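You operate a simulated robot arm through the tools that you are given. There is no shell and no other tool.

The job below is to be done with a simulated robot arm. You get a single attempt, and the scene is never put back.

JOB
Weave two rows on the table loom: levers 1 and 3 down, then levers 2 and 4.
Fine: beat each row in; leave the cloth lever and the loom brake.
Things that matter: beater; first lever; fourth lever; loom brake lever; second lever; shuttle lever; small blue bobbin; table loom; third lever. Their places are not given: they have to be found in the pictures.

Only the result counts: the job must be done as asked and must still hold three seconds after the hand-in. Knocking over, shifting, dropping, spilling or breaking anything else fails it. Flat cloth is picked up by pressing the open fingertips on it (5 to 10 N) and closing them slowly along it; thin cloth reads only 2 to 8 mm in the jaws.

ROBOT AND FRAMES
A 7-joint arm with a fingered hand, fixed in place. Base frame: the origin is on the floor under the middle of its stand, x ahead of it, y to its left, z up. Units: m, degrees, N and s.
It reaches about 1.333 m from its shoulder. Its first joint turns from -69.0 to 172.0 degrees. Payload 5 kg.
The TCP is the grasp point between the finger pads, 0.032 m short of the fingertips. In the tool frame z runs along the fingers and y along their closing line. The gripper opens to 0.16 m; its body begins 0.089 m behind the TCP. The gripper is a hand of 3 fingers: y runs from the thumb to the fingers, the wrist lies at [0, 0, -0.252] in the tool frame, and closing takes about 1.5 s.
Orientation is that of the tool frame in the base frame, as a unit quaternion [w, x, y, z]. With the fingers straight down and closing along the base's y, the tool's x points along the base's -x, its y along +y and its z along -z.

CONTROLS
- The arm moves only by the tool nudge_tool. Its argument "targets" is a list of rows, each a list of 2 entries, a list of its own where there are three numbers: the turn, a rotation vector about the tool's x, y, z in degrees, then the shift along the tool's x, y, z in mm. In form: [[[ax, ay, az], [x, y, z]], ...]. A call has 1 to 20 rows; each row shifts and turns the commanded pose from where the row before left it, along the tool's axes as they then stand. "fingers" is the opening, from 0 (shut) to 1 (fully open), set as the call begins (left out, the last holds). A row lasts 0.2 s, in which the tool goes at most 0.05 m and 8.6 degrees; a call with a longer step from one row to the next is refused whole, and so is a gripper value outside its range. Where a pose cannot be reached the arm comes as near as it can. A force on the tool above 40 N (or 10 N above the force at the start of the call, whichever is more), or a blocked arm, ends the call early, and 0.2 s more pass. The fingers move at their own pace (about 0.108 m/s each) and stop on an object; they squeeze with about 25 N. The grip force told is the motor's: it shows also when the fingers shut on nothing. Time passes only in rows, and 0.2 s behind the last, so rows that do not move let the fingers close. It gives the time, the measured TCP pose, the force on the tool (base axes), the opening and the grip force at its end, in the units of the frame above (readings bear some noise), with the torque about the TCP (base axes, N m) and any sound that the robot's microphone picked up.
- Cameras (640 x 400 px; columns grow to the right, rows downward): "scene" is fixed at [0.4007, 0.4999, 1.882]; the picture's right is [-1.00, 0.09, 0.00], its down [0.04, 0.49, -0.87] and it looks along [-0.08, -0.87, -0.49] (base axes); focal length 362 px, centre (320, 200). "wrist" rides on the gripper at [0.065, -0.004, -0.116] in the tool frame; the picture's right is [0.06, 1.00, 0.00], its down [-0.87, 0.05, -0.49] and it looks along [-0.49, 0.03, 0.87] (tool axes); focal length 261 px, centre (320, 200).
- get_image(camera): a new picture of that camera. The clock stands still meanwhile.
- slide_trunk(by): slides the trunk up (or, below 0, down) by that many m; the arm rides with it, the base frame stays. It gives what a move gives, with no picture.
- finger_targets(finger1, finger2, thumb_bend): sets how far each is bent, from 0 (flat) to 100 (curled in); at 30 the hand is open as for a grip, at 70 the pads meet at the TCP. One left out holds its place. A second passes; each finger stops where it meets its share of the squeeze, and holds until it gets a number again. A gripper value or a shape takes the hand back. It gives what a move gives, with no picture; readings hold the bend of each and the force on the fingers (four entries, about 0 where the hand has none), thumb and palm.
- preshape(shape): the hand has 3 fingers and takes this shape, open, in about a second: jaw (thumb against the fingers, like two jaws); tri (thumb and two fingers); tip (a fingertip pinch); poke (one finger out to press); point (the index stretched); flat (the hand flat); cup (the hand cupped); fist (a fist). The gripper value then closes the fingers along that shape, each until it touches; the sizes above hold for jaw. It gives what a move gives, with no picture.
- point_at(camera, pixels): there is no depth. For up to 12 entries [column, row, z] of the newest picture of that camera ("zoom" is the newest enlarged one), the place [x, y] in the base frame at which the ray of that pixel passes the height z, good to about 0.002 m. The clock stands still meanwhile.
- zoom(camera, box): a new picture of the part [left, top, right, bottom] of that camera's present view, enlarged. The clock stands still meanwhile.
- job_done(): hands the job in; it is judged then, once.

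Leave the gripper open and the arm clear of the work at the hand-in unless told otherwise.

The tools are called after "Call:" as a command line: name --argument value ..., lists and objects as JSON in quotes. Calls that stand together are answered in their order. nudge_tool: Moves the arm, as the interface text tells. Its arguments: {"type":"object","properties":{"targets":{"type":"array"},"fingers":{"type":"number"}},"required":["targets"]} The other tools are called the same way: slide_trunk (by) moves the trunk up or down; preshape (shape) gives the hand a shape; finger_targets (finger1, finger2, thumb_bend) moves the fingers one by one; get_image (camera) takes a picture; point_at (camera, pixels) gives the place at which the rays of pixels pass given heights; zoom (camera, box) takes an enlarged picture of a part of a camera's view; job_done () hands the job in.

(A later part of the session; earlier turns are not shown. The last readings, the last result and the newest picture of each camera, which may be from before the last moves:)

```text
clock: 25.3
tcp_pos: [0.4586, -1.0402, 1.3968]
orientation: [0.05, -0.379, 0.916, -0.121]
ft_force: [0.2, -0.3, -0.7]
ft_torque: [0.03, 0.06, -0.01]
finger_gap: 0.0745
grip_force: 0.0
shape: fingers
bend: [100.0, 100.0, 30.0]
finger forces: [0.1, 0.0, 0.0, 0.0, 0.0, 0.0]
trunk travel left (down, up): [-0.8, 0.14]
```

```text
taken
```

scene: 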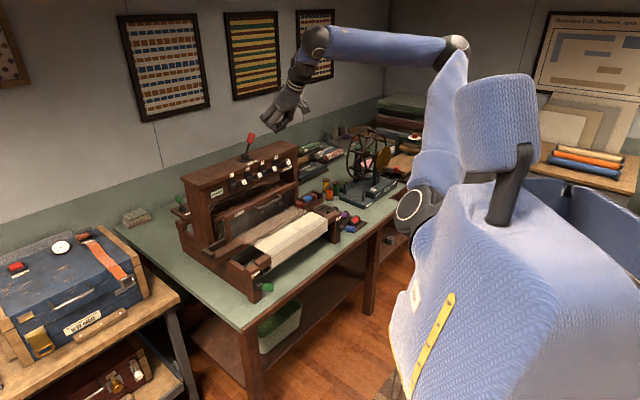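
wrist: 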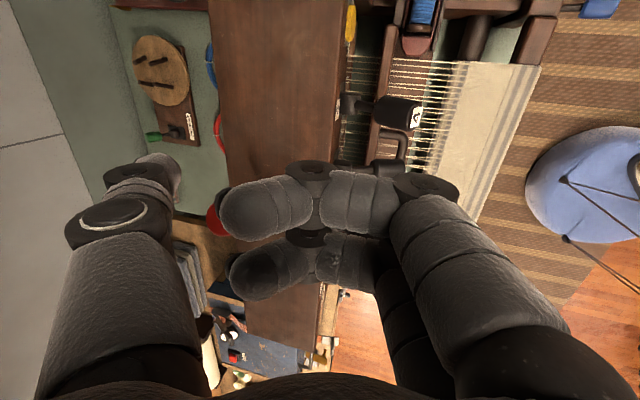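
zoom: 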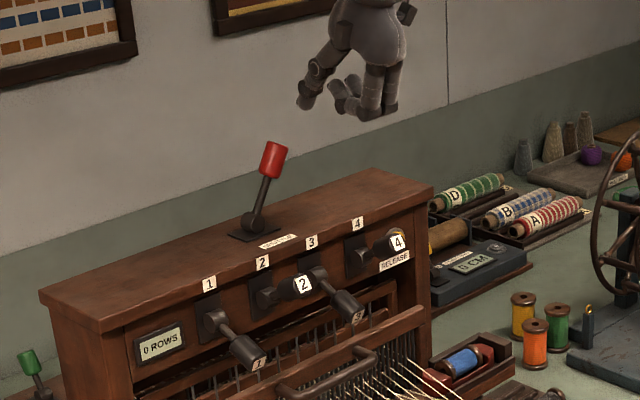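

Levers 1 and 3 are both down and the counter reads 0. The thumb tip is on the lever-4 side of the red knob at scene (260,121), with the knob at (251,138). I'll lower 6 cm beside the knob and push it toward +u, the lever-1 side.

Call:
nudge_tool --targets '[[[0, 0, 0], [0, 7.2, 19.1]], [[0, 0, 0], [0, 7.2, 19.1]], [[0, 0, 0], [0, 7.2, 19.1]], [[0, 0, 0], [-10, 0, 0]], [[0, 0, 0], [-10, 0, 0]], [[0, 0, 0], [-10, 0, 0]], [[0, 0, 0], [-10, 0, 0]], [[0, 0, 0], [-10, 0, 0]]]'

Call:
zoom --camera "scene" --box '[205, 90, 325, 210]'

Call:
get_image --camera "wrist"

```text
clock: 27.1
tcp_pos: [0.4875, -0.9972, 1.3407]
orientation: [0.051, -0.379, 0.916, -0.121]
ft_force: [-1.2, -0.4, 0.2]
ft_torque: [0.01, -0.02, -0.1]
finger_gap: 0.0744
grip_force: 0.1
shape: fingers
bend: [100.0, 100.0, 30.0]
finger forces: [0.0, 0.1, 0.1, 0.0, 1.3, 0.0]
trunk travel left (down, up): [-0.8, 0.14]
```

```text
3.33 times, centred on (265, 150) of scene
```

zoom: 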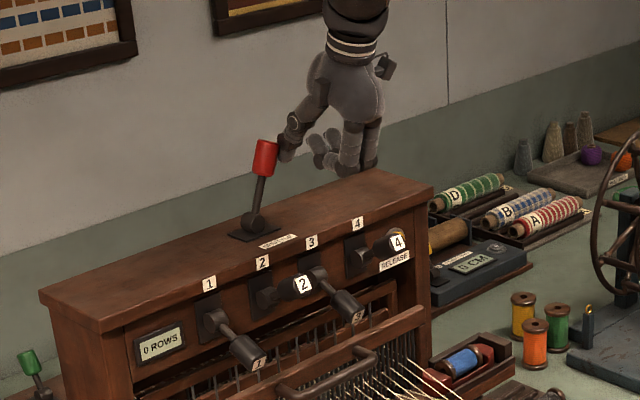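

```text
taken
```

wrist: 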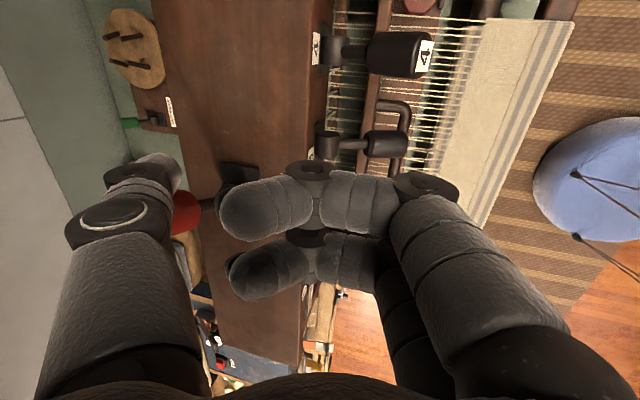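

The thumb is in contact and the knob is moving (zoom x from 273 to 264, 1.3 N). I'll keep pushing toward +u.

Call:
nudge_tool --targets '[[[0, 0, 0], [-10, 0, 0]], [[0, 0, 0], [-10, 0, 0]], [[0, 0, 0], [-10, 0, 0]], [[0, 0, 0], [-10, 0, 0]], [[0, 0, 0], [-10, 0, 0]], [[0, 0, 0], [-10, 0, 0]]]'

Call:
zoom --camera "scene" --box '[205, 90, 325, 210]'

```text
clock: 28.5
tcp_pos: [0.5299, -0.9551, 1.3419]
orientation: [0.052, -0.38, 0.915, -0.121]
ft_force: [0.4, 0.1, 0.2]
ft_torque: [0.02, 0.03, 0.03]
finger_gap: 0.0744
grip_force: 0.0
shape: fingers
bend: [100.0, 100.0, 30.0]
finger forces: [0.0, 0.0, 0.0, 0.0, 0.1, 0.0]
trunk travel left (down, up): [-0.8, 0.14]
```

```text
3.33 times, centred on (265, 150) of scene
```

zoom: 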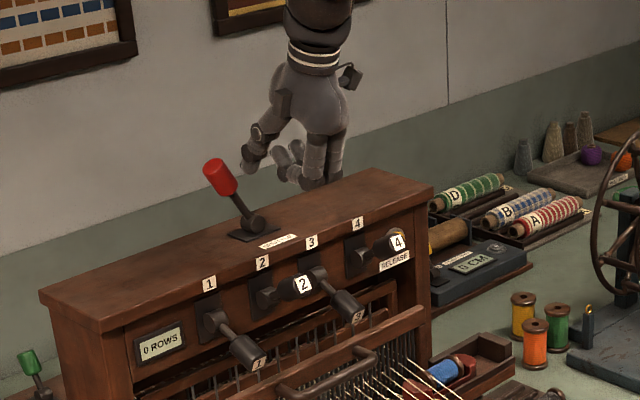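

The red lever snapped over to the lever-1 side and the shuttle looks to be moving. I'll lift up and back out to the front, then check the shuttle and beater.

Call:
nudge_tool --targets '[[[0, 0, 0], [10, -5, -20]], [[0, 0, 0], [0, -7.8, -29]], [[0, 0, 0], [0, -7.8, -29]], [[0, 0, 0], [0, 38.7, -10.4]], [[0, 0, 0], [0, 38.7, -10.4]], [[0, 0, 0], [0, 38.7, -10.4]], [[0, 0, 0], [0, 38.7, -10.4]], [[0, 0, 0], [0, 38.7, -10.4]], [[0, 0, 0], [0, 38.7, -10.4]]]'

Call:
get_image --camera "wrist"

Call:
zoom --camera "scene" --box '[190, 130, 330, 270]'

```text
clock: 30.5
tcp_pos: [0.3506, -0.7899, 1.4234]
orientation: [0.052, -0.379, 0.916, -0.122]
ft_force: [-0.2, 0.0, 0.4]
ft_torque: [0.02, -0.06, 0.0]
finger_gap: 0.0745
grip_force: 0.0
shape: fingers
bend: [100.0, 100.0, 30.0]
finger forces: [0.0, 0.0, 0.0, 0.0, 0.0, 0.1]
trunk travel left (down, up): [-0.8, 0.14]
```

```text
taken
```

wrist: 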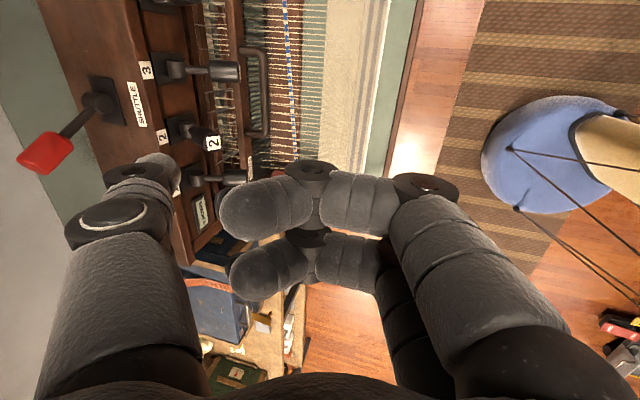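

```text
2.86 times, centred on (260, 200) of scene
```

zoom: 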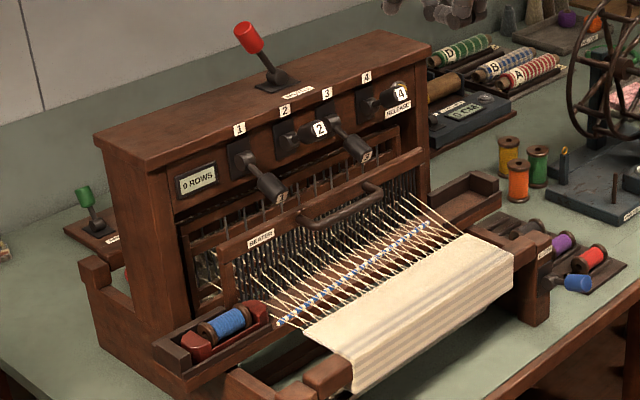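

The shuttle has crossed to the left box and a blue weft lies in the open shed. Next is the beater, so I'll look closely at its handle from both cameras.

Call:
zoom --camera "wrist" --box '[180, 0, 340, 180]'

Call:
zoom --camera "scene" --box '[225, 180, 305, 240]'

```text
2.22 times, centred on (260, 90) of wrist
```

zoom: 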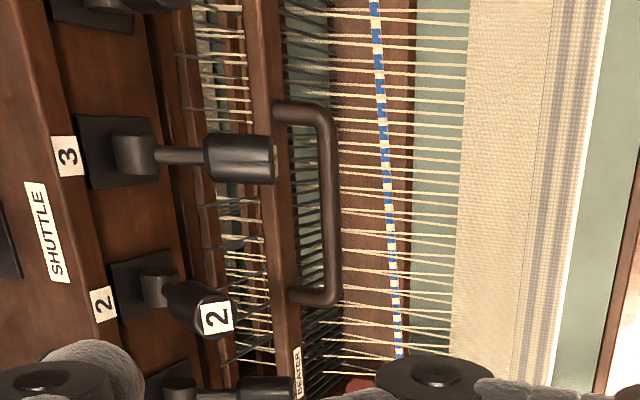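

```text
6.67 times, centred on (265, 210) of scene
```

zoom: 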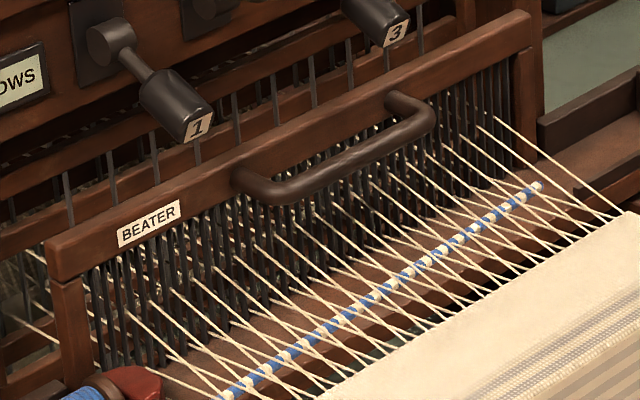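

I'll triangulate the handle bar corners, the rail front edge and the cloth fell.

Call:
point_at --camera "wrist" --pixels '[[264, 133.7, 1.05], [264, 133.7, 1.15], [262.3, 50.4, 1.05], [262.3, 50.4, 1.15], [249, 92, 1.05], [249, 92, 1.15], [323, 83, 0.95], [323, 83, 1.0], [290.5, 100, 1.0], [242, 70, 1.05], [242, 70, 1.15]]'

Call:
point_at --camera "scene" --pixels '[[260.5, 208.8, 1.05], [260.5, 208.8, 1.15], [281.2, 197.7, 1.05], [281.2, 197.7, 1.15], [270.2, 204.5, 1.05], [270.2, 204.5, 1.15], [294.5, 238, 0.95], [294.5, 238, 1.0], [317, 213, 0.95], [317, 213, 1.0]]'

```text
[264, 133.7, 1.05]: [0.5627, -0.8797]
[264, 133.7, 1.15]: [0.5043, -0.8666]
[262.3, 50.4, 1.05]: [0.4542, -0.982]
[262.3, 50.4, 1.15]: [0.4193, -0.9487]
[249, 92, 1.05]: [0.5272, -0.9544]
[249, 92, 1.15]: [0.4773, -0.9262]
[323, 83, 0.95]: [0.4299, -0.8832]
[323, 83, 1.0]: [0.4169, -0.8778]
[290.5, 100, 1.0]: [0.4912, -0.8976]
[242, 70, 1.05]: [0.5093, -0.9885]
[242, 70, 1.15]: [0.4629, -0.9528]
```

```text
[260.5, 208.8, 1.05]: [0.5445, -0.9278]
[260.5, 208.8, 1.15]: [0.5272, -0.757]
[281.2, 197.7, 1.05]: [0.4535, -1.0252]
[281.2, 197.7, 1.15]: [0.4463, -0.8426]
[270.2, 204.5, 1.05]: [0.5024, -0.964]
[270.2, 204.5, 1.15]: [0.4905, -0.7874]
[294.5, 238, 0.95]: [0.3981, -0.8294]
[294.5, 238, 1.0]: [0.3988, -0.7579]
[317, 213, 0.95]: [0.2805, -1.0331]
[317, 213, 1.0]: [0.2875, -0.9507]
```

The handle bar runs at b≈-1.003, z≈1.080, from a=-0.371 to -0.236, with only about 1.5 cm between it and the rail. The fell lies near b≈-0.93, z≈0.95. The bar is best gripped from the front with the hand nearly horizontal, thumb above and fingers below.

I'll switch to jaw, shift a bit forward at this height, yaw -12° so the wrist stays in range, and tilt to 75°.

Call:
preshape --shape "jaw"

Call:
nudge_tool --fingers 0.35 --targets '[[[0, 0, 0], [-10, -32.2, 8.6]], [[0, 0, 0], [-10, -32.2, 8.6]], [[0, 0, 0], [-10, -32.2, 8.6]], [[0, 1.55, 5.8], [0, 0, 0]], [[0, 1.55, 5.8], [0, 0, 0]], [[7.5, 0, 0], [0, 0, 0]], [[7.5, 0, 0], [0, 0, 0]], [[7.5, 0, 0], [0, 0, 0]], [[7.5, 0, 0], [0, 0, 0]], [[7.5, 0, 0], [0, 0, 0]], [[7.5, 0, 0], [0, 0, 0]], [[7.5, 0, 0], [0, 0, 0]], [[7.5, 0, 0], [0, 0, 0]]]'

Call:
get_image --camera "wrist"

Call:
get_image --camera "scene"

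```text
clock: 31.4
tcp_pos: [0.3532, -0.7919, 1.4223]
orientation: [0.051, -0.379, 0.916, -0.121]
ft_force: [0.0, -0.1, 0.2]
ft_torque: [0.01, -0.03, 0.0]
finger_gap: 0.1594
grip_force: 0.1
shape: jaw
bend: [30.0, 30.0, 30.0]
finger forces: [0.0, 0.0, 0.0, 0.1, 0.1, 0.0]
trunk travel left (down, up): [-0.8, 0.14]
```

```text
clock: 34.2
tcp_pos: [0.4436, -0.8412, 1.4201]
orientation: [0.173, -0.226, 0.76, -0.584]
ft_force: [-0.3, -0.4, 0.8]
ft_torque: [-0.01, 0.0, 0.01]
finger_gap: 0.0563
grip_force: 0.0
shape: jaw
bend: [73.0, 73.0, 70.0]
finger forces: [0.0, 0.1, 0.1, 0.0, 0.1, 0.0]
trunk travel left (down, up): [-0.8, 0.14]
```

```text
taken
```

wrist: 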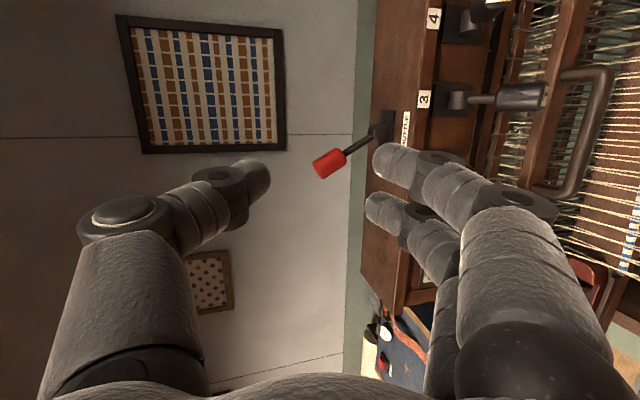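

```text
taken
```

scene: 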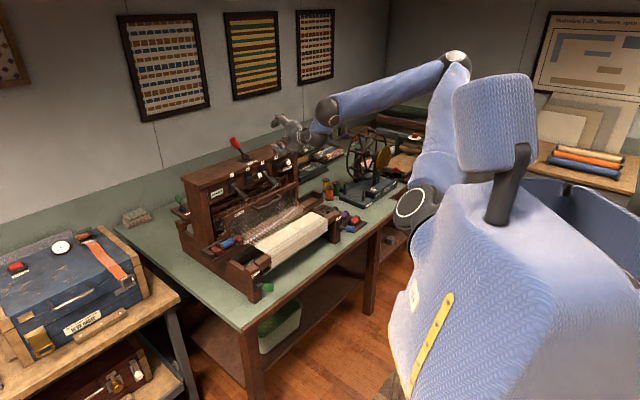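

The hand is now tilted 75° with the thumb above and the fingers below, gap 56 mm, TCP at (0.444,-0.841,1.420). I'll come straight down in front of the levers, with the tips about 5 cm forward of the lever ends, and stop part way to check.

Call:
nudge_tool --targets '[[[0, 0, 0], [0, 38.4, 10.2]], [[0, 0, 0], [0, 38.4, 10.2]], [[0, 0, 0], [0, 38.4, 10.2]], [[0, 0, 0], [0, 38.4, 10.2]], [[0, 0, 0], [0, 38.4, 10.2]]]'

Call:
get_image --camera "wrist"

Call:
zoom --camera "scene" --box '[190, 130, 350, 270]'

```text
clock: 35.4
tcp_pos: [0.4459, -0.8404, 1.2204]
orientation: [0.171, -0.226, 0.761, -0.584]
ft_force: [-0.6, 0.4, -0.5]
ft_torque: [0.0, 0.02, 0.0]
finger_gap: 0.0563
grip_force: 0.2
shape: jaw
bend: [73.0, 73.0, 70.0]
finger forces: [0.0, 0.0, 0.0, 0.0, 0.0, 0.0]
trunk travel left (down, up): [-0.8, 0.14]
```

```text
taken
```

wrist: 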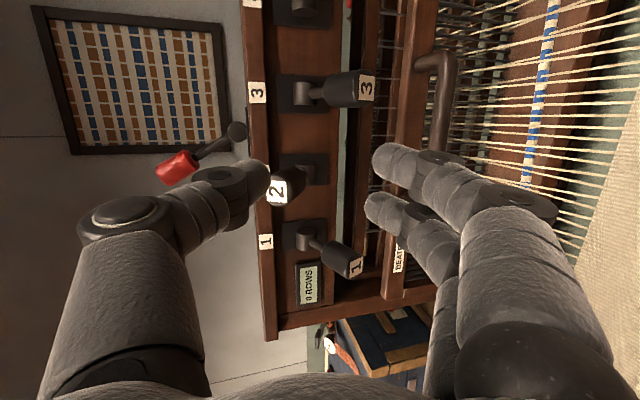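

```text
2.86 times, centred on (270, 200) of scene
```

zoom: 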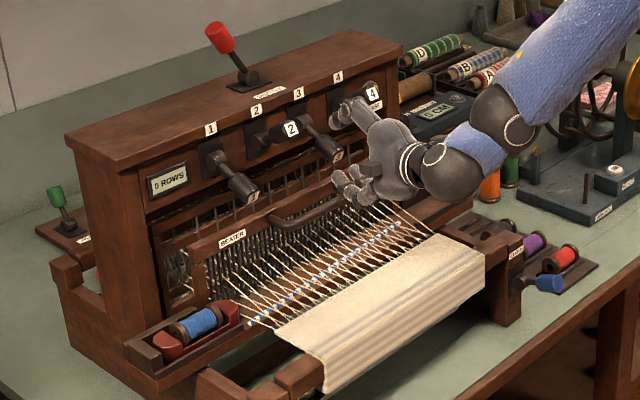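

Everything is clear so far. I'll go down the remaining 118 mm to z≈1.10 and shift 20 mm sideways to the pre-grasp pose in front of the bar.

Call:
nudge_tool --targets '[[[0, 0, 0], [0, 38.2, 10.1]], [[0, 0, 0], [0, 38.2, 10.1]], [[0, 0, 0], [0, 38.0, 10.1]], [[0, 0, 0], [-18.4, -2.4, 9]]]'

Call:
get_image --camera "wrist"

Call:
zoom --camera "scene" --box '[220, 160, 340, 250]'

```text
clock: 36.4
tcp_pos: [0.4637, -0.8362, 1.1056]
orientation: [0.173, -0.226, 0.76, -0.584]
ft_force: [-0.3, 0.0, -0.5]
ft_torque: [0.01, 0.0, 0.0]
finger_gap: 0.0561
grip_force: 0.0
shape: jaw
bend: [73.0, 73.0, 70.0]
finger forces: [0.0, 0.0, 0.0, 0.1, 0.0, 0.0]
trunk travel left (down, up): [-0.8, 0.14]
```

```text
taken
```

wrist: 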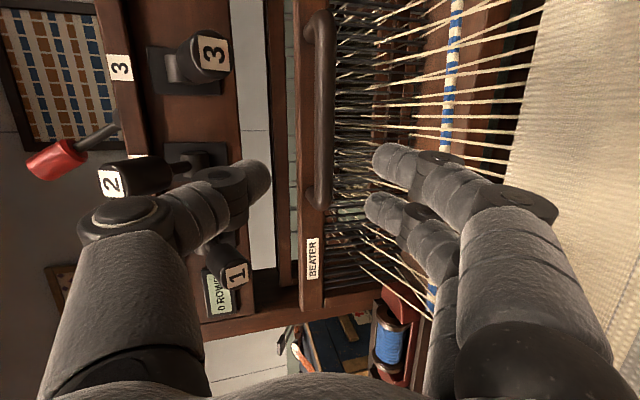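

```text
4.44 times, centred on (280, 205) of scene
```

zoom: 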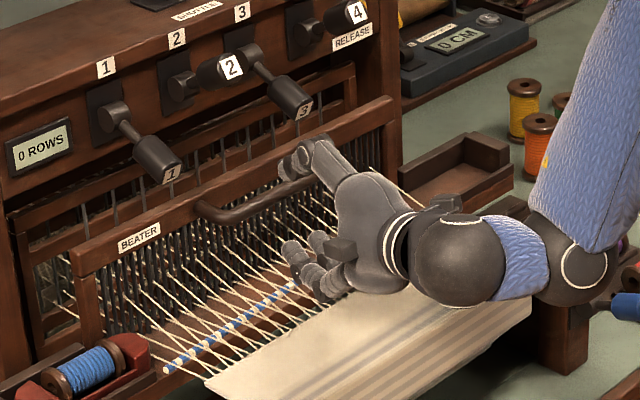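

The bar runs down the wrist picture at x≈325, between the thumb tip (265,185) and the fingertips (380,160), and my grip point is about 3.6 cm in from its end. I'll advance 69 mm along tool z in small steps.

Call:
nudge_tool --targets '[[[0, 0, 0], [0, 0.7, 17.3]], [[0, 0, 0], [0, 0.7, 17.3]], [[0, 0, 0], [0, 0.7, 11.5]], [[0, 0, 0], [0, 0.3, 11.5]], [[0, 0, 0], [0, 0.3, 11.5]]]'

Call:
get_image --camera "wrist"

Call:
zoom --camera "scene" --box '[230, 170, 310, 230]'

```text
clock: 37.6
tcp_pos: [0.4989, -0.8942, 1.0817]
orientation: [0.174, -0.224, 0.761, -0.583]
ft_force: [0.4, -0.7, 0.5]
ft_torque: [0.0, 0.0, 0.0]
finger_gap: 0.0562
grip_force: 0.1
shape: jaw
bend: [73.0, 73.0, 70.0]
finger forces: [0.0, 0.1, 0.0, 0.1, 0.0, 0.0]
trunk travel left (down, up): [-0.8, 0.14]
```

```text
taken
```

wrist: 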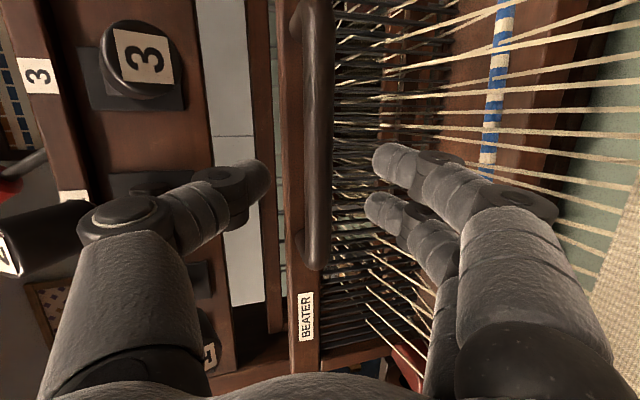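

```text
6.67 times, centred on (270, 200) of scene
```

zoom: 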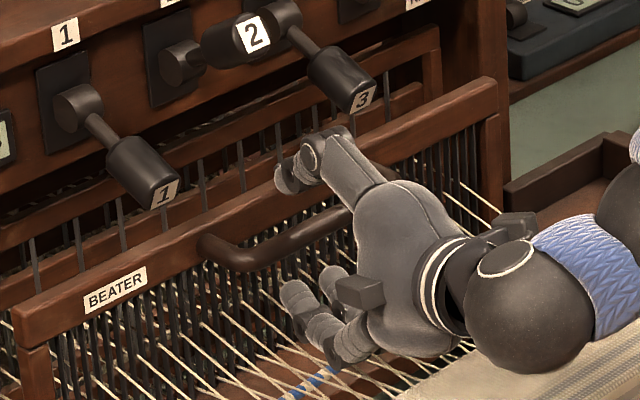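

The bar sits between thumb and fingers at wrist (318,150). My numbers put the thumb tip right at the rail's front plane, so I'll back off 4 mm and then close slowly.

Call:
nudge_tool --targets '[[[0, 0, 0], [0, -2, -4]], [[0, 0, 0], [0, 0, 0]]]'

Call:
nudge_tool --fingers 0.0 --targets '[[[0, 0, 0], [0, 0, 0]], [[0, 0, 0], [0, 0, 0]], [[0, 0, 0], [0, 0, 0]], [[0, 0, 0], [0, 0, 0]], [[0, 0, 0], [0, 0, 0]], [[0, 0, 0], [0, 0, 0]]]'

Call:
get_image --camera "wrist"

Call:
zoom --camera "scene" --box '[230, 170, 310, 230]'

```text
clock: 38.2
tcp_pos: [0.4977, -0.8904, 1.0852]
orientation: [0.174, -0.224, 0.76, -0.584]
ft_force: [0.1, -0.6, 0.0]
ft_torque: [0.0, 0.01, 0.01]
finger_gap: 0.0563
grip_force: 0.1
shape: jaw
bend: [73.0, 73.0, 70.0]
finger forces: [0.0, 0.0, 0.0, 0.0, 0.1, 0.0]
trunk travel left (down, up): [-0.8, 0.14]
```

```text
clock: 39.6
tcp_pos: [0.4979, -0.8907, 1.0864]
orientation: [0.174, -0.225, 0.761, -0.583]
ft_force: [1.4, -0.7, -0.6]
ft_torque: [0.0, 0.03, -0.03]
finger_gap: 0.0104
grip_force: 24.8
shape: jaw
bend: [71.0, 72.0, 70.0]
finger forces: [10.4, 10.9, 0.0, 0.1, 21.6, 0.0]
trunk travel left (down, up): [-0.8, 0.14]
```

```text
taken
```

wrist: 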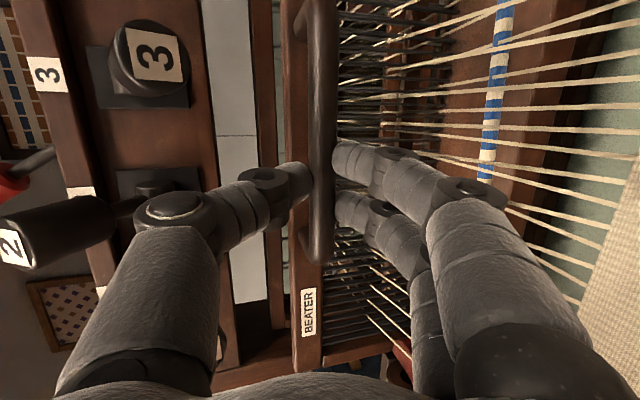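

```text
6.67 times, centred on (270, 200) of scene
```

zoom: 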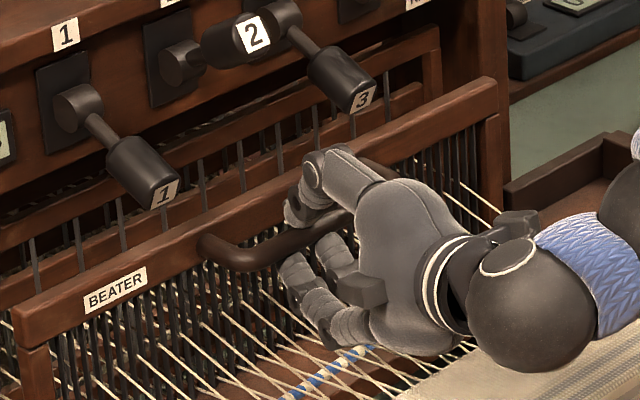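

I have a good grip: gap 10 mm, 25 N, fingers and thumb loaded evenly. Now I'll pull the beater toward the cloth along +f, 50 mm first, watching the forces.

Call:
nudge_tool --targets '[[[0, 0, 0], [2.06, 2.53, -9.45]], [[0, 0, 0], [2.06, 2.53, -9.45]], [[0, 0, 0], [2.06, 2.53, -9.45]], [[0, 0, 0], [2.06, 2.53, -9.45]], [[0, 0, 0], [2.06, 2.53, -9.45]]]'

Call:
zoom --camera "scene" --box '[210, 160, 330, 260]'

Call:
get_image --camera "wrist"

```text
clock: 40.8
tcp_pos: [0.4618, -0.8553, 1.0856]
orientation: [0.173, -0.225, 0.76, -0.584]
ft_force: [2.0, -1.8, 0.7]
ft_torque: [-0.06, -0.01, 0.04]
finger_gap: 0.0099
grip_force: 25.0
shape: jaw
bend: [71.0, 72.0, 70.0]
finger forces: [10.7, 11.4, 0.0, 0.0, 22.8, 0.1]
trunk travel left (down, up): [-0.8, 0.14]
```

```text
4.00 times, centred on (270, 210) of scene
```

zoom: 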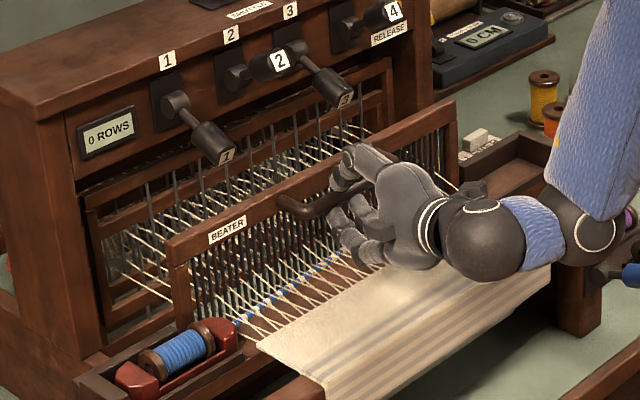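

```text
taken
```

wrist: 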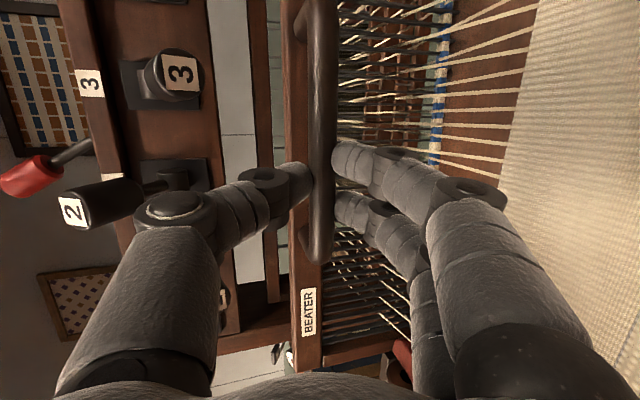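

The beater slides along easily (about 3 N) and has reached the weft. I'll keep pulling until it beats against the fell.

Call:
nudge_tool --targets '[[[0, 0, 0], [2.06, 2.53, -9.45]], [[0, 0, 0], [2.06, 2.53, -9.45]], [[0, 0, 0], [2.06, 2.53, -9.45]], [[0, 0, 0], [2.06, 2.53, -9.45]]]'

Call:
zoom --camera "scene" --box '[210, 160, 330, 260]'

Call:
get_image --camera "wrist"

```text
clock: 41.6
tcp_pos: [0.4356, -0.8305, 1.0809]
orientation: [0.167, -0.235, 0.76, -0.582]
ft_force: [14.3, 10.4, 23.0]
ft_torque: [-0.52, -0.25, 0.43]
finger_gap: 0.0097
grip_force: 25.2
shape: jaw
bend: [73.0, 73.0, 70.0]
finger forces: [6.5, 6.6, 0.0, 0.0, 32.2, 0.0]
out of reach, approached as far as the arm can: row 4
trunk travel left (down, up): [-0.8, 0.14]
stopped in row 4: the force on the tool passed its limit at 48 N (the readings are from after the stop); the commanded pose is now the measured one
```

```text
4.00 times, centred on (270, 210) of scene
```

zoom: 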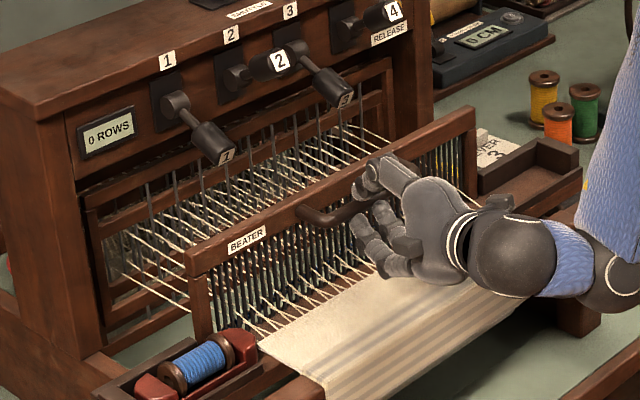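

```text
taken
```

wrist: 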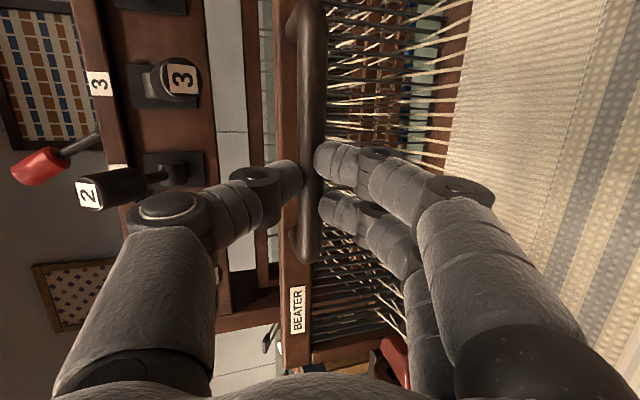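

The beater has moved about 87 mm, but the arm reached its own limit in this pose ("out of reach" in row 4) before the reed got to the fell. I'll open the grip here, see whether the beater stays, and then find a better pose.

Call:
nudge_tool --fingers 0.35 --targets '[[[0, 0, 0], [0, 0, 0]], [[0, 0, 0], [0, 0, 0]], [[0, 0, 0], [0, 0, 0]], [[0, 0, 0], [0, 0, 0]]]'

Call:
get_image --camera "wrist"

Call:
zoom --camera "scene" --box '[210, 160, 330, 260]'

```text
clock: 42.6
tcp_pos: [0.4345, -0.8357, 1.0759]
orientation: [0.164, -0.234, 0.763, -0.58]
ft_force: [0.0, 0.4, -0.2]
ft_torque: [0.02, 0.0, 0.01]
finger_gap: 0.0555
grip_force: 0.2
shape: jaw
bend: [73.0, 73.0, 70.0]
finger forces: [0.0, 0.0, 0.0, 0.0, 0.0, 0.1]
trunk travel left (down, up): [-0.8, 0.14]
```

```text
taken
```

wrist: 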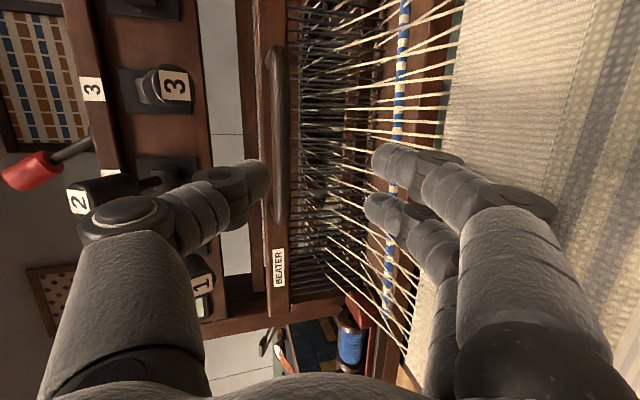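

```text
4.00 times, centred on (270, 210) of scene
```

zoom: 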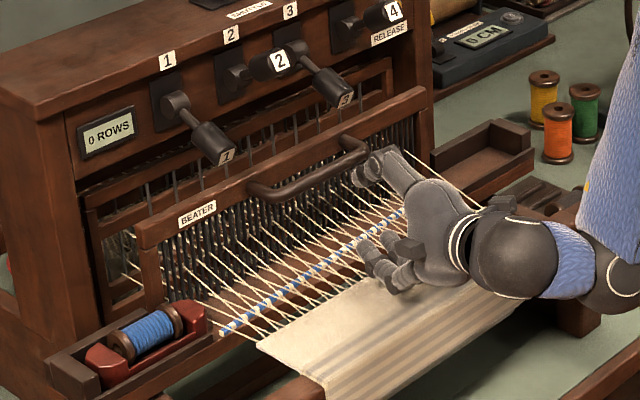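

The beater sprang back to rest by itself, so a fresh pull is possible. Before that I need a pose that can travel far enough. I'll try 15° more yaw in free space, then move 80 mm along +f, and see whether it stays in reach.

Call:
nudge_tool --targets '[[[0, 0, 0], [0, -15, -4]], [[0, 7.25, 1.93], [0, 0, 0]], [[0, 7.25, 1.93], [0, 0, 0]]]'

```text
clock: 43.6
tcp_pos: [0.4664, -0.8344, 1.1309]
orientation: [0.127, -0.102, 0.779, -0.605]
ft_force: [0.0, 0.8, 0.3]
ft_torque: [0.01, 0.01, 0.01]
finger_gap: 0.0557
grip_force: 0.1
shape: jaw
bend: [73.0, 73.0, 70.0]
finger forces: [0.0, 0.0, 0.1, 0.0, 0.0, 0.0]
out of reach, approached as far as the arm can: row 2
trunk travel left (down, up): [-0.8, 0.14]
stopped in row 3: the arm was blocked; the commanded pose is now the measured one
```

The arm reported a block and moved oddly, so I'll look before doing anything else.

Call:
get_image --camera "scene"

Call:
get_image --camera "wrist"

Call:
zoom --camera "scene" --box '[220, 130, 420, 290]'

```text
taken
```

scene: 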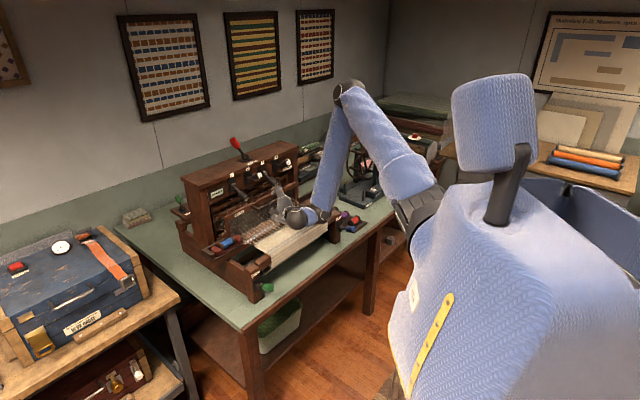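

```text
taken
```

wrist: 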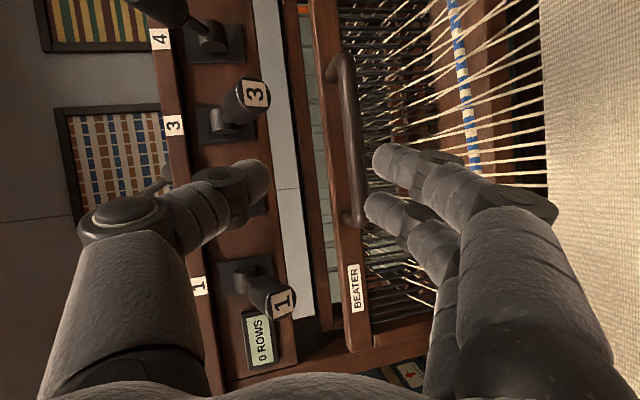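

```text
2.50 times, centred on (320, 210) of scene
```

zoom: 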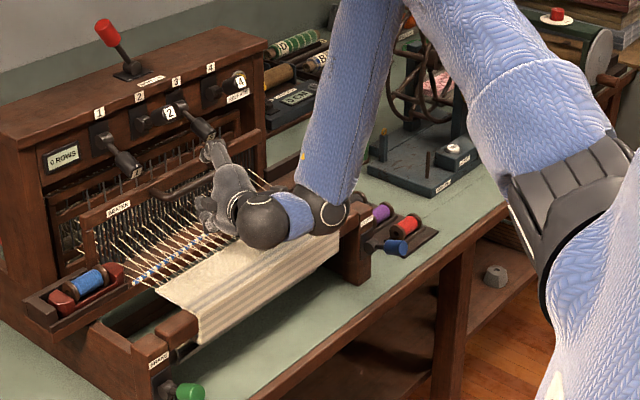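

The block came from the arm folding up: the wrist was too close to the shoulder and the elbow swung outward, now near scene (350,90). Nothing on the loom was disturbed, and the beater is back at rest. I'll rise straight up, clear of the loom, and reduce the tilt so the arm unfolds, then look again.

Call:
nudge_tool --targets '[[[0, 0, 0], [-3, -38.7, -9.4]], [[0, 0, 0], [-3, -38.7, -9.4]], [[0, 0, 0], [-3, -38.7, -9.4]], [[0, 0, 0], [-3, -38.7, -9.4]], [[0, 0, 0], [-3, -38.7, -9.4]], [[0, 0, 0], [-3, -38.7, -9.4]], [[0, 0, 0], [-3, -38.7, -9.4]], [[-7.5, 0, 0], [0, 0, 0]], [[-7.5, 0, 0], [0, 0, 0]], [[-7.5, 0, 0], [0, 0, 0]], [[-7.5, 0, 0], [0, 0, 0]]]'

Call:
get_image --camera "scene"

```text
clock: 46.0
tcp_pos: [0.4657, -0.8306, 1.4099]
orientation: [0.12, -0.109, 0.817, -0.553]
ft_force: [-0.6, 0.5, -0.2]
ft_torque: [0.01, 0.0, 0.0]
finger_gap: 0.0563
grip_force: 0.0
shape: jaw
bend: [73.0, 73.0, 70.0]
finger forces: [0.1, 0.0, 0.1, 0.1, 0.0, 0.1]
out of reach, approached as far as the arm can: row 9, 10, 11
trunk travel left (down, up): [-0.8, 0.14]
```

```text
taken
```

scene: 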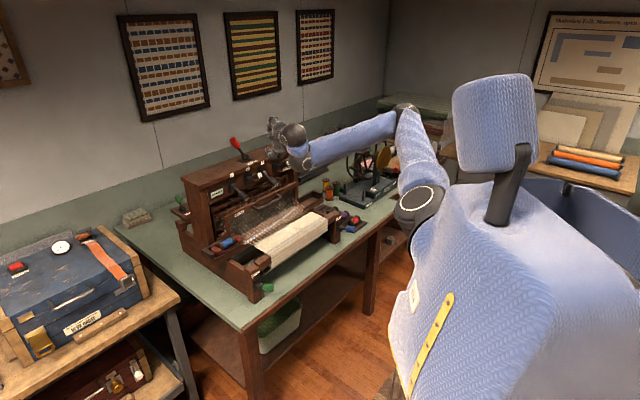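

The arm unfolded upward, but the elbow is still swung out to the side (scene (405,110)). I'll turn the hand back to its earlier yaw first, which eases the wrist, then reduce the tilt and see whether the elbow comes back up.

Call:
nudge_tool --targets '[[[-0.5, -7, -2.7], [0, 0, 0]], [[-0.5, -7, -2.7], [0, 0, 0]], [[-0.5, -7, -2.7], [0, 0, 0]]]'

Call:
get_image --camera "scene"

```text
clock: 47.0
tcp_pos: [0.4595, -0.7448, 1.2899]
orientation: [0.099, -0.299, 0.808, -0.498]
ft_force: [0.2, 0.5, -1.0]
ft_torque: [0.0, -0.01, 0.03]
finger_gap: 0.0558
grip_force: 0.1
shape: jaw
bend: [73.0, 73.0, 70.0]
finger forces: [0.0, 0.0, 0.1, 0.1, 0.0, 0.1]
out of reach, approached as far as the arm can: row 1, 2, 3
trunk travel left (down, up): [-0.8, 0.14]
stopped in row 3: the arm was blocked; the commanded pose is now the measured one
```

```text
taken
```

scene: 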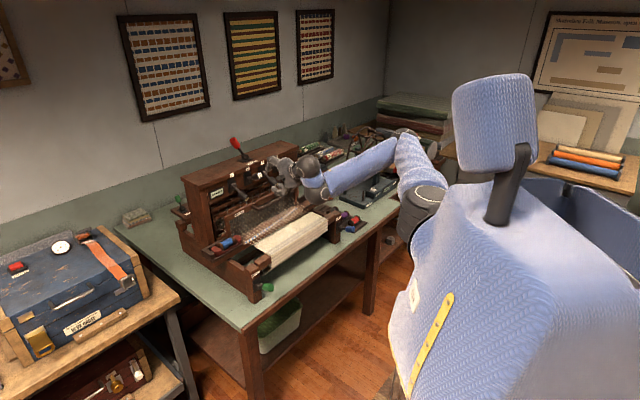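

The arm was blocked again and the elbow dropped lower, so I'll check whether it's near the winder or anything else.

Call:
zoom --camera "scene" --box '[290, 90, 450, 240]'

Call:
get_image --camera "wrist"

```text
2.67 times, centred on (370, 165) of scene
```

zoom: 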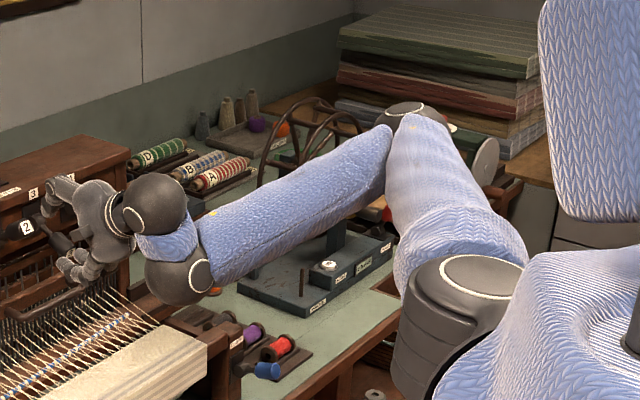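

```text
taken
```

wrist: 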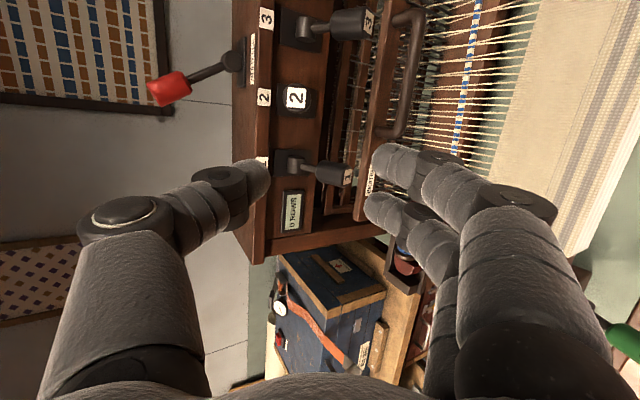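

The winder and bobbins look undisturbed, and the elbow is just sideways and low. I'll raise the hand straight up in small steps from here, away from everything, and watch how the arm responds.

Call:
nudge_tool --targets '[[[0, 0, 0], [4.1, -25.9, -14.5]], [[0, 0, 0], [4.1, -25.9, -14.5]], [[0, 0, 0], [4.1, -25.9, -14.5]], [[0, 0, 0], [4.1, -25.9, -14.5]], [[0, 0, 0], [4.1, -25.9, -14.5]]]'

Call:
get_image --camera "scene"

```text
clock: 48.2
tcp_pos: [0.4598, -0.7308, 1.3588]
orientation: [0.103, -0.296, 0.804, -0.506]
ft_force: [0.9, -1.2, -0.6]
ft_torque: [-0.04, 0.0, 0.03]
finger_gap: 0.056
grip_force: 0.0
shape: jaw
bend: [73.0, 73.0, 70.0]
finger forces: [0.1, 0.0, 0.0, 0.0, 0.0, 0.0]
out of reach, approached as far as the arm can: row 2, 3, 4, 5
trunk travel left (down, up): [-0.8, 0.14]
```

```text
taken
```

scene: 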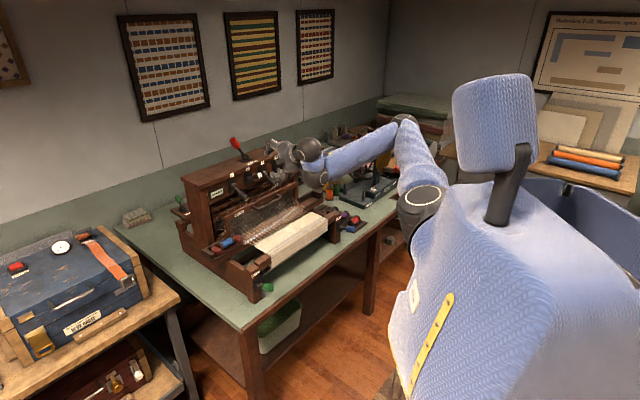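

It rises but stays limited, probably by a wrist roll or bend limit. Orientation is free here in open air, so I'll try rolling the hand about its own axis toward its original roll and see whether the limit eases.

Call:
nudge_tool --targets '[[[0, 0, 7.5], [0, 0, 0]], [[0, 0, 7.5], [0, 0, 0]], [[0, 0, 7.5], [0, 0, 0]], [[0, 0, 7.5], [0, 0, 0]]]'

Call:
get_image --camera "scene"

```text
clock: 49.2
tcp_pos: [0.4599, -0.7293, 1.3507]
orientation: [0.228, -0.078, 0.856, -0.457]
ft_force: [-0.1, -0.4, -0.3]
ft_torque: [-0.01, -0.02, -0.03]
finger_gap: 0.0559
grip_force: 0.1
shape: jaw
bend: [73.0, 73.0, 70.0]
finger forces: [0.0, 0.0, 0.0, 0.0, 0.0, 0.0]
out of reach, approached as far as the arm can: row 1
trunk travel left (down, up): [-0.8, 0.14]
```

```text
taken
```

scene: 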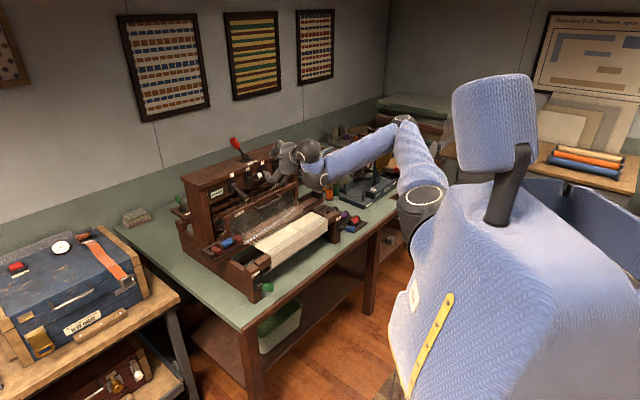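

Rolling that way freed it: only the first row was limited. Now I'll raise the hand to about z 1.55.

Call:
nudge_tool --targets '[[[0, 0, 0], [-9.6, -24.5, -14.3]], [[0, 0, 0], [-9.6, -24.5, -14.3]], [[0, 0, 0], [-9.6, -24.5, -14.3]], [[0, 0, 0], [-9.6, -24.5, -14.3]], [[0, 0, 0], [-9.6, -24.5, -14.3]], [[0, 0, 0], [-9.6, -24.5, -14.3]], [[0, 0, 0], [-9.6, -24.5, -14.3]]]'

Call:
get_image --camera "scene"

```text
clock: 50.8
tcp_pos: [0.4584, -0.7346, 1.3635]
orientation: [0.231, -0.081, 0.852, -0.463]
ft_force: [-0.7, -0.7, -1.1]
ft_torque: [0.02, 0.0, 0.02]
finger_gap: 0.0561
grip_force: 0.1
shape: jaw
bend: [73.0, 73.0, 70.0]
finger forces: [0.0, 0.1, 0.0, 0.0, 0.0, 0.0]
out of reach, approached as far as the arm can: row 1, 2, 3, 4, 5, 6, 7
trunk travel left (down, up): [-0.8, 0.14]
```

```text
taken
```

scene: 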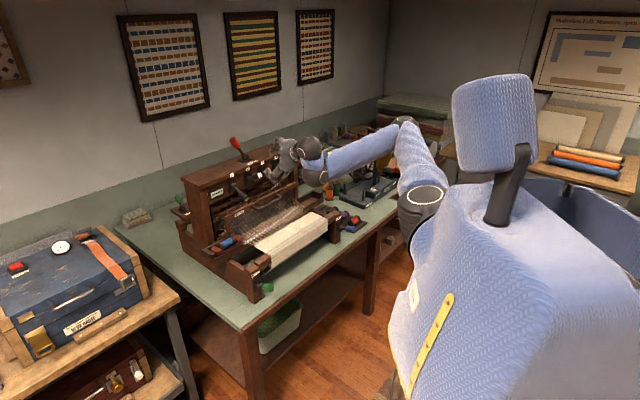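

Up is still limited in this folded arm shape. I'll stretch the arm outward and up at the same time (toward (0.53,-0.85,1.45), well above the levers) to unfold the elbow.

Call:
nudge_tool --targets '[[[0, 0, 0], [-10, -26.3, 15.3]], [[0, 0, 0], [-10, -26.3, 15.3]], [[0, 0, 0], [-10, -26.3, 15.3]], [[0, 0, 0], [-10, -26.3, 15.3]], [[0, 0, 0], [-10, -26.3, 15.3]]]'

Call:
get_image --camera "scene"

```text
clock: 52.0
tcp_pos: [0.4577, -0.7347, 1.3631]
orientation: [0.232, -0.081, 0.851, -0.464]
ft_force: [-0.2, 1.0, -0.3]
ft_torque: [-0.02, 0.01, 0.03]
finger_gap: 0.056
grip_force: 0.1
shape: jaw
bend: [73.0, 73.0, 70.0]
finger forces: [0.1, 0.0, 0.0, 0.0, 0.0, 0.1]
out of reach, approached as far as the arm can: row 1, 2, 3, 4, 5
trunk travel left (down, up): [-0.8, 0.14]
```

```text
taken
```

scene: 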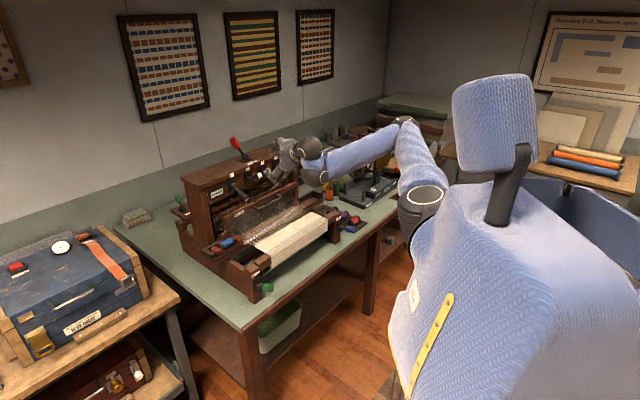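

Still jammed in a joint corner. I'll try pointing the hand downward (the attitude in which the arm worked well), in small steps, to see if that direction is free.

Call:
nudge_tool --targets '[[[-6.5, 2.55, 0], [0, 0, 0]], [[-6.5, 2.55, 0], [0, 0, 0]], [[-6.5, 2.55, 0], [0, 0, 0]]]'

Call:
get_image --camera "scene"

```text
clock: 52.8
tcp_pos: [0.4581, -0.7349, 1.3622]
orientation: [0.231, -0.081, 0.851, -0.464]
ft_force: [-0.7, 0.0, 0.2]
ft_torque: [0.0, 0.02, 0.0]
finger_gap: 0.0559
grip_force: 0.0
shape: jaw
bend: [73.0, 73.0, 70.0]
finger forces: [0.0, 0.1, 0.0, 0.0, 0.0, 0.1]
out of reach, approached as far as the arm can: row 1, 2, 3
trunk travel left (down, up): [-0.8, 0.14]
```

```text
taken
```

scene: 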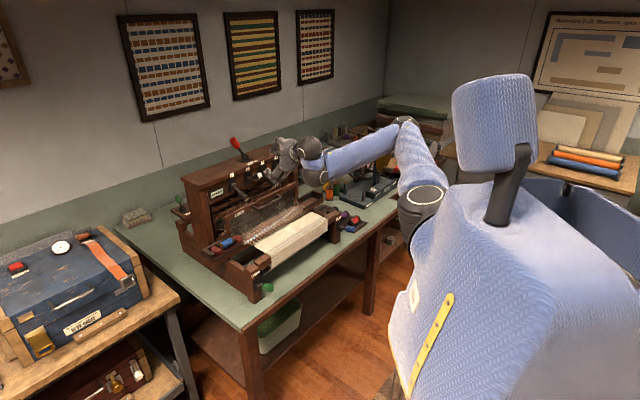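

No motion at all, so the commanded pose may have accumulated beyond reach. I'll test with a plain move down of 40 mm (z is 1.36, and clear to about 1.30 here).

Call:
nudge_tool --targets '[[[0, 0, 0], [6.4, 16.4, 9.6]], [[0, 0, 0], [6.4, 16.4, 9.6]]]'

```text
clock: 53.4
tcp_pos: [0.4589, -0.7356, 1.3228]
orientation: [0.232, -0.082, 0.851, -0.464]
ft_force: [0.0, -0.3, 0.4]
ft_torque: [0.01, 0.01, 0.04]
finger_gap: 0.0559
grip_force: 0.0
shape: jaw
bend: [73.0, 73.0, 70.0]
finger forces: [0.1, 0.1, 0.0, 0.0, 0.0, 0.1]
trunk travel left (down, up): [-0.8, 0.14]
```

Down works, so commands restart from the measured pose and only certain directions are blocked. I'll try moving outward (away from the robot) at this height, 80 mm along -f.

Call:
nudge_tool --targets '[[[0, 0, 0], [-7.6, -7, 17.1]], [[0, 0, 0], [-7.6, -7, 17.1]], [[0, 0, 0], [-7.6, -7, 17.1]], [[0, 0, 0], [-7.6, -7, 17.1]]]'

Call:
get_image --camera "scene"

```text
clock: 54.6
tcp_pos: [0.5034, -0.7915, 1.2707]
orientation: [0.179, -0.11, 0.863, -0.46]
ft_force: [0.2, 0.7, 0.1]
ft_torque: [0.01, 0.0, 0.01]
finger_gap: 0.0559
grip_force: 0.0
shape: jaw
bend: [73.0, 73.0, 70.0]
finger forces: [0.0, 0.1, 0.1, 0.0, 0.0, 0.1]
trunk travel left (down, up): [-0.8, 0.14]
stopped in row 4: the arm was blocked; the commanded pose is now the measured one
```

```text
taken
```

scene: 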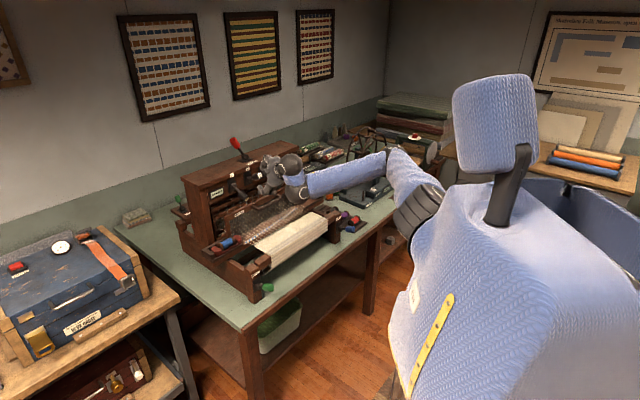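

Blocked again, with the elbow still lower (scene (405,155)). The arm seems to be sweeping toward a different elbow branch. I'll check the wrist view, then back off away from the levers toward the robot in small steps.

Call:
get_image --camera "wrist"

Call:
zoom --camera "scene" --box '[230, 110, 450, 260]'

```text
taken
```

wrist: 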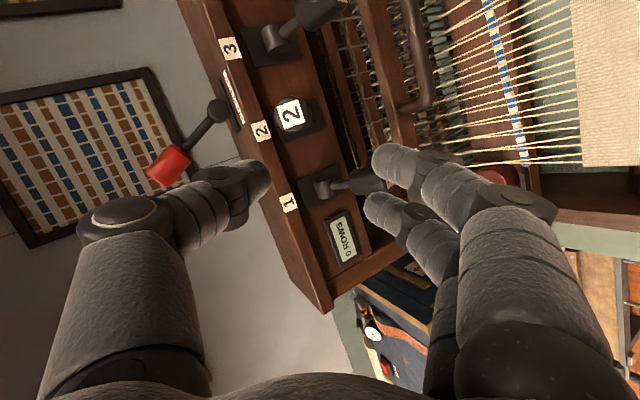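

```text
2.67 times, centred on (340, 185) of scene
```

zoom: 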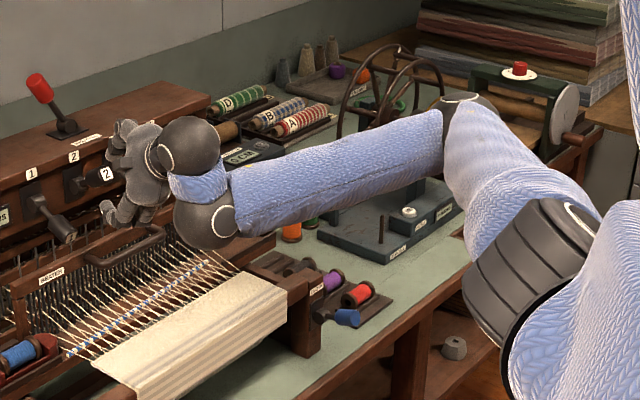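

The hand hangs just in front of the levers with nothing touched. I'll back straight out along the hand's own axis (-tool z) in 15 mm steps.

Call:
nudge_tool --targets '[[[0, 0, 0], [0, 0, -12]], [[0, 0, 0], [0, 0, -12]], [[0, 0, 0], [0, 0, -12]]]'

```text
clock: 55.4
tcp_pos: [0.4865, -0.7658, 1.2903]
orientation: [0.18, -0.11, 0.864, -0.458]
ft_force: [-0.3, -0.5, 0.0]
ft_torque: [-0.05, 0.01, 0.0]
finger_gap: 0.0559
grip_force: 0.0
shape: jaw
bend: [73.0, 73.0, 70.0]
finger forces: [0.1, 0.1, 0.1, 0.0, 0.0, 0.1]
trunk travel left (down, up): [-0.8, 0.14]
```

That worked cleanly. I'll continue straight up in 20 mm steps.

Call:
nudge_tool --targets '[[[0, 0, 0], [-4.2, -16.7, -10.3]], [[0, 0, 0], [-4.2, -16.7, -10.3]], [[0, 0, 0], [-4.2, -16.7, -10.3]], [[0, 0, 0], [-4.2, -16.7, -10.3]]]'

Call:
get_image --camera "scene"

```text
clock: 56.6
tcp_pos: [0.4463, -0.7886, 1.2738]
orientation: [0.083, -0.135, 0.874, -0.459]
ft_force: [0.4, 0.3, -0.3]
ft_torque: [-0.02, 0.0, -0.01]
finger_gap: 0.056
grip_force: 0.0
shape: jaw
bend: [73.0, 73.0, 70.0]
finger forces: [0.0, 0.0, 0.1, 0.1, 0.1, 0.0]
out of reach, approached as far as the arm can: row 2, 3, 4
trunk travel left (down, up): [-0.8, 0.14]
stopped in row 4: the arm was blocked; the commanded pose is now the measured one
```

```text
taken
```

scene: 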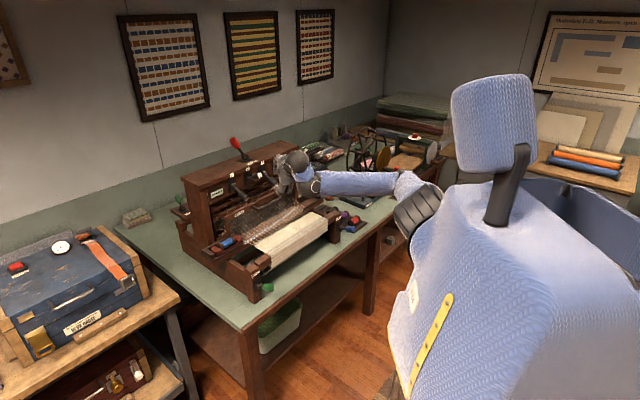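

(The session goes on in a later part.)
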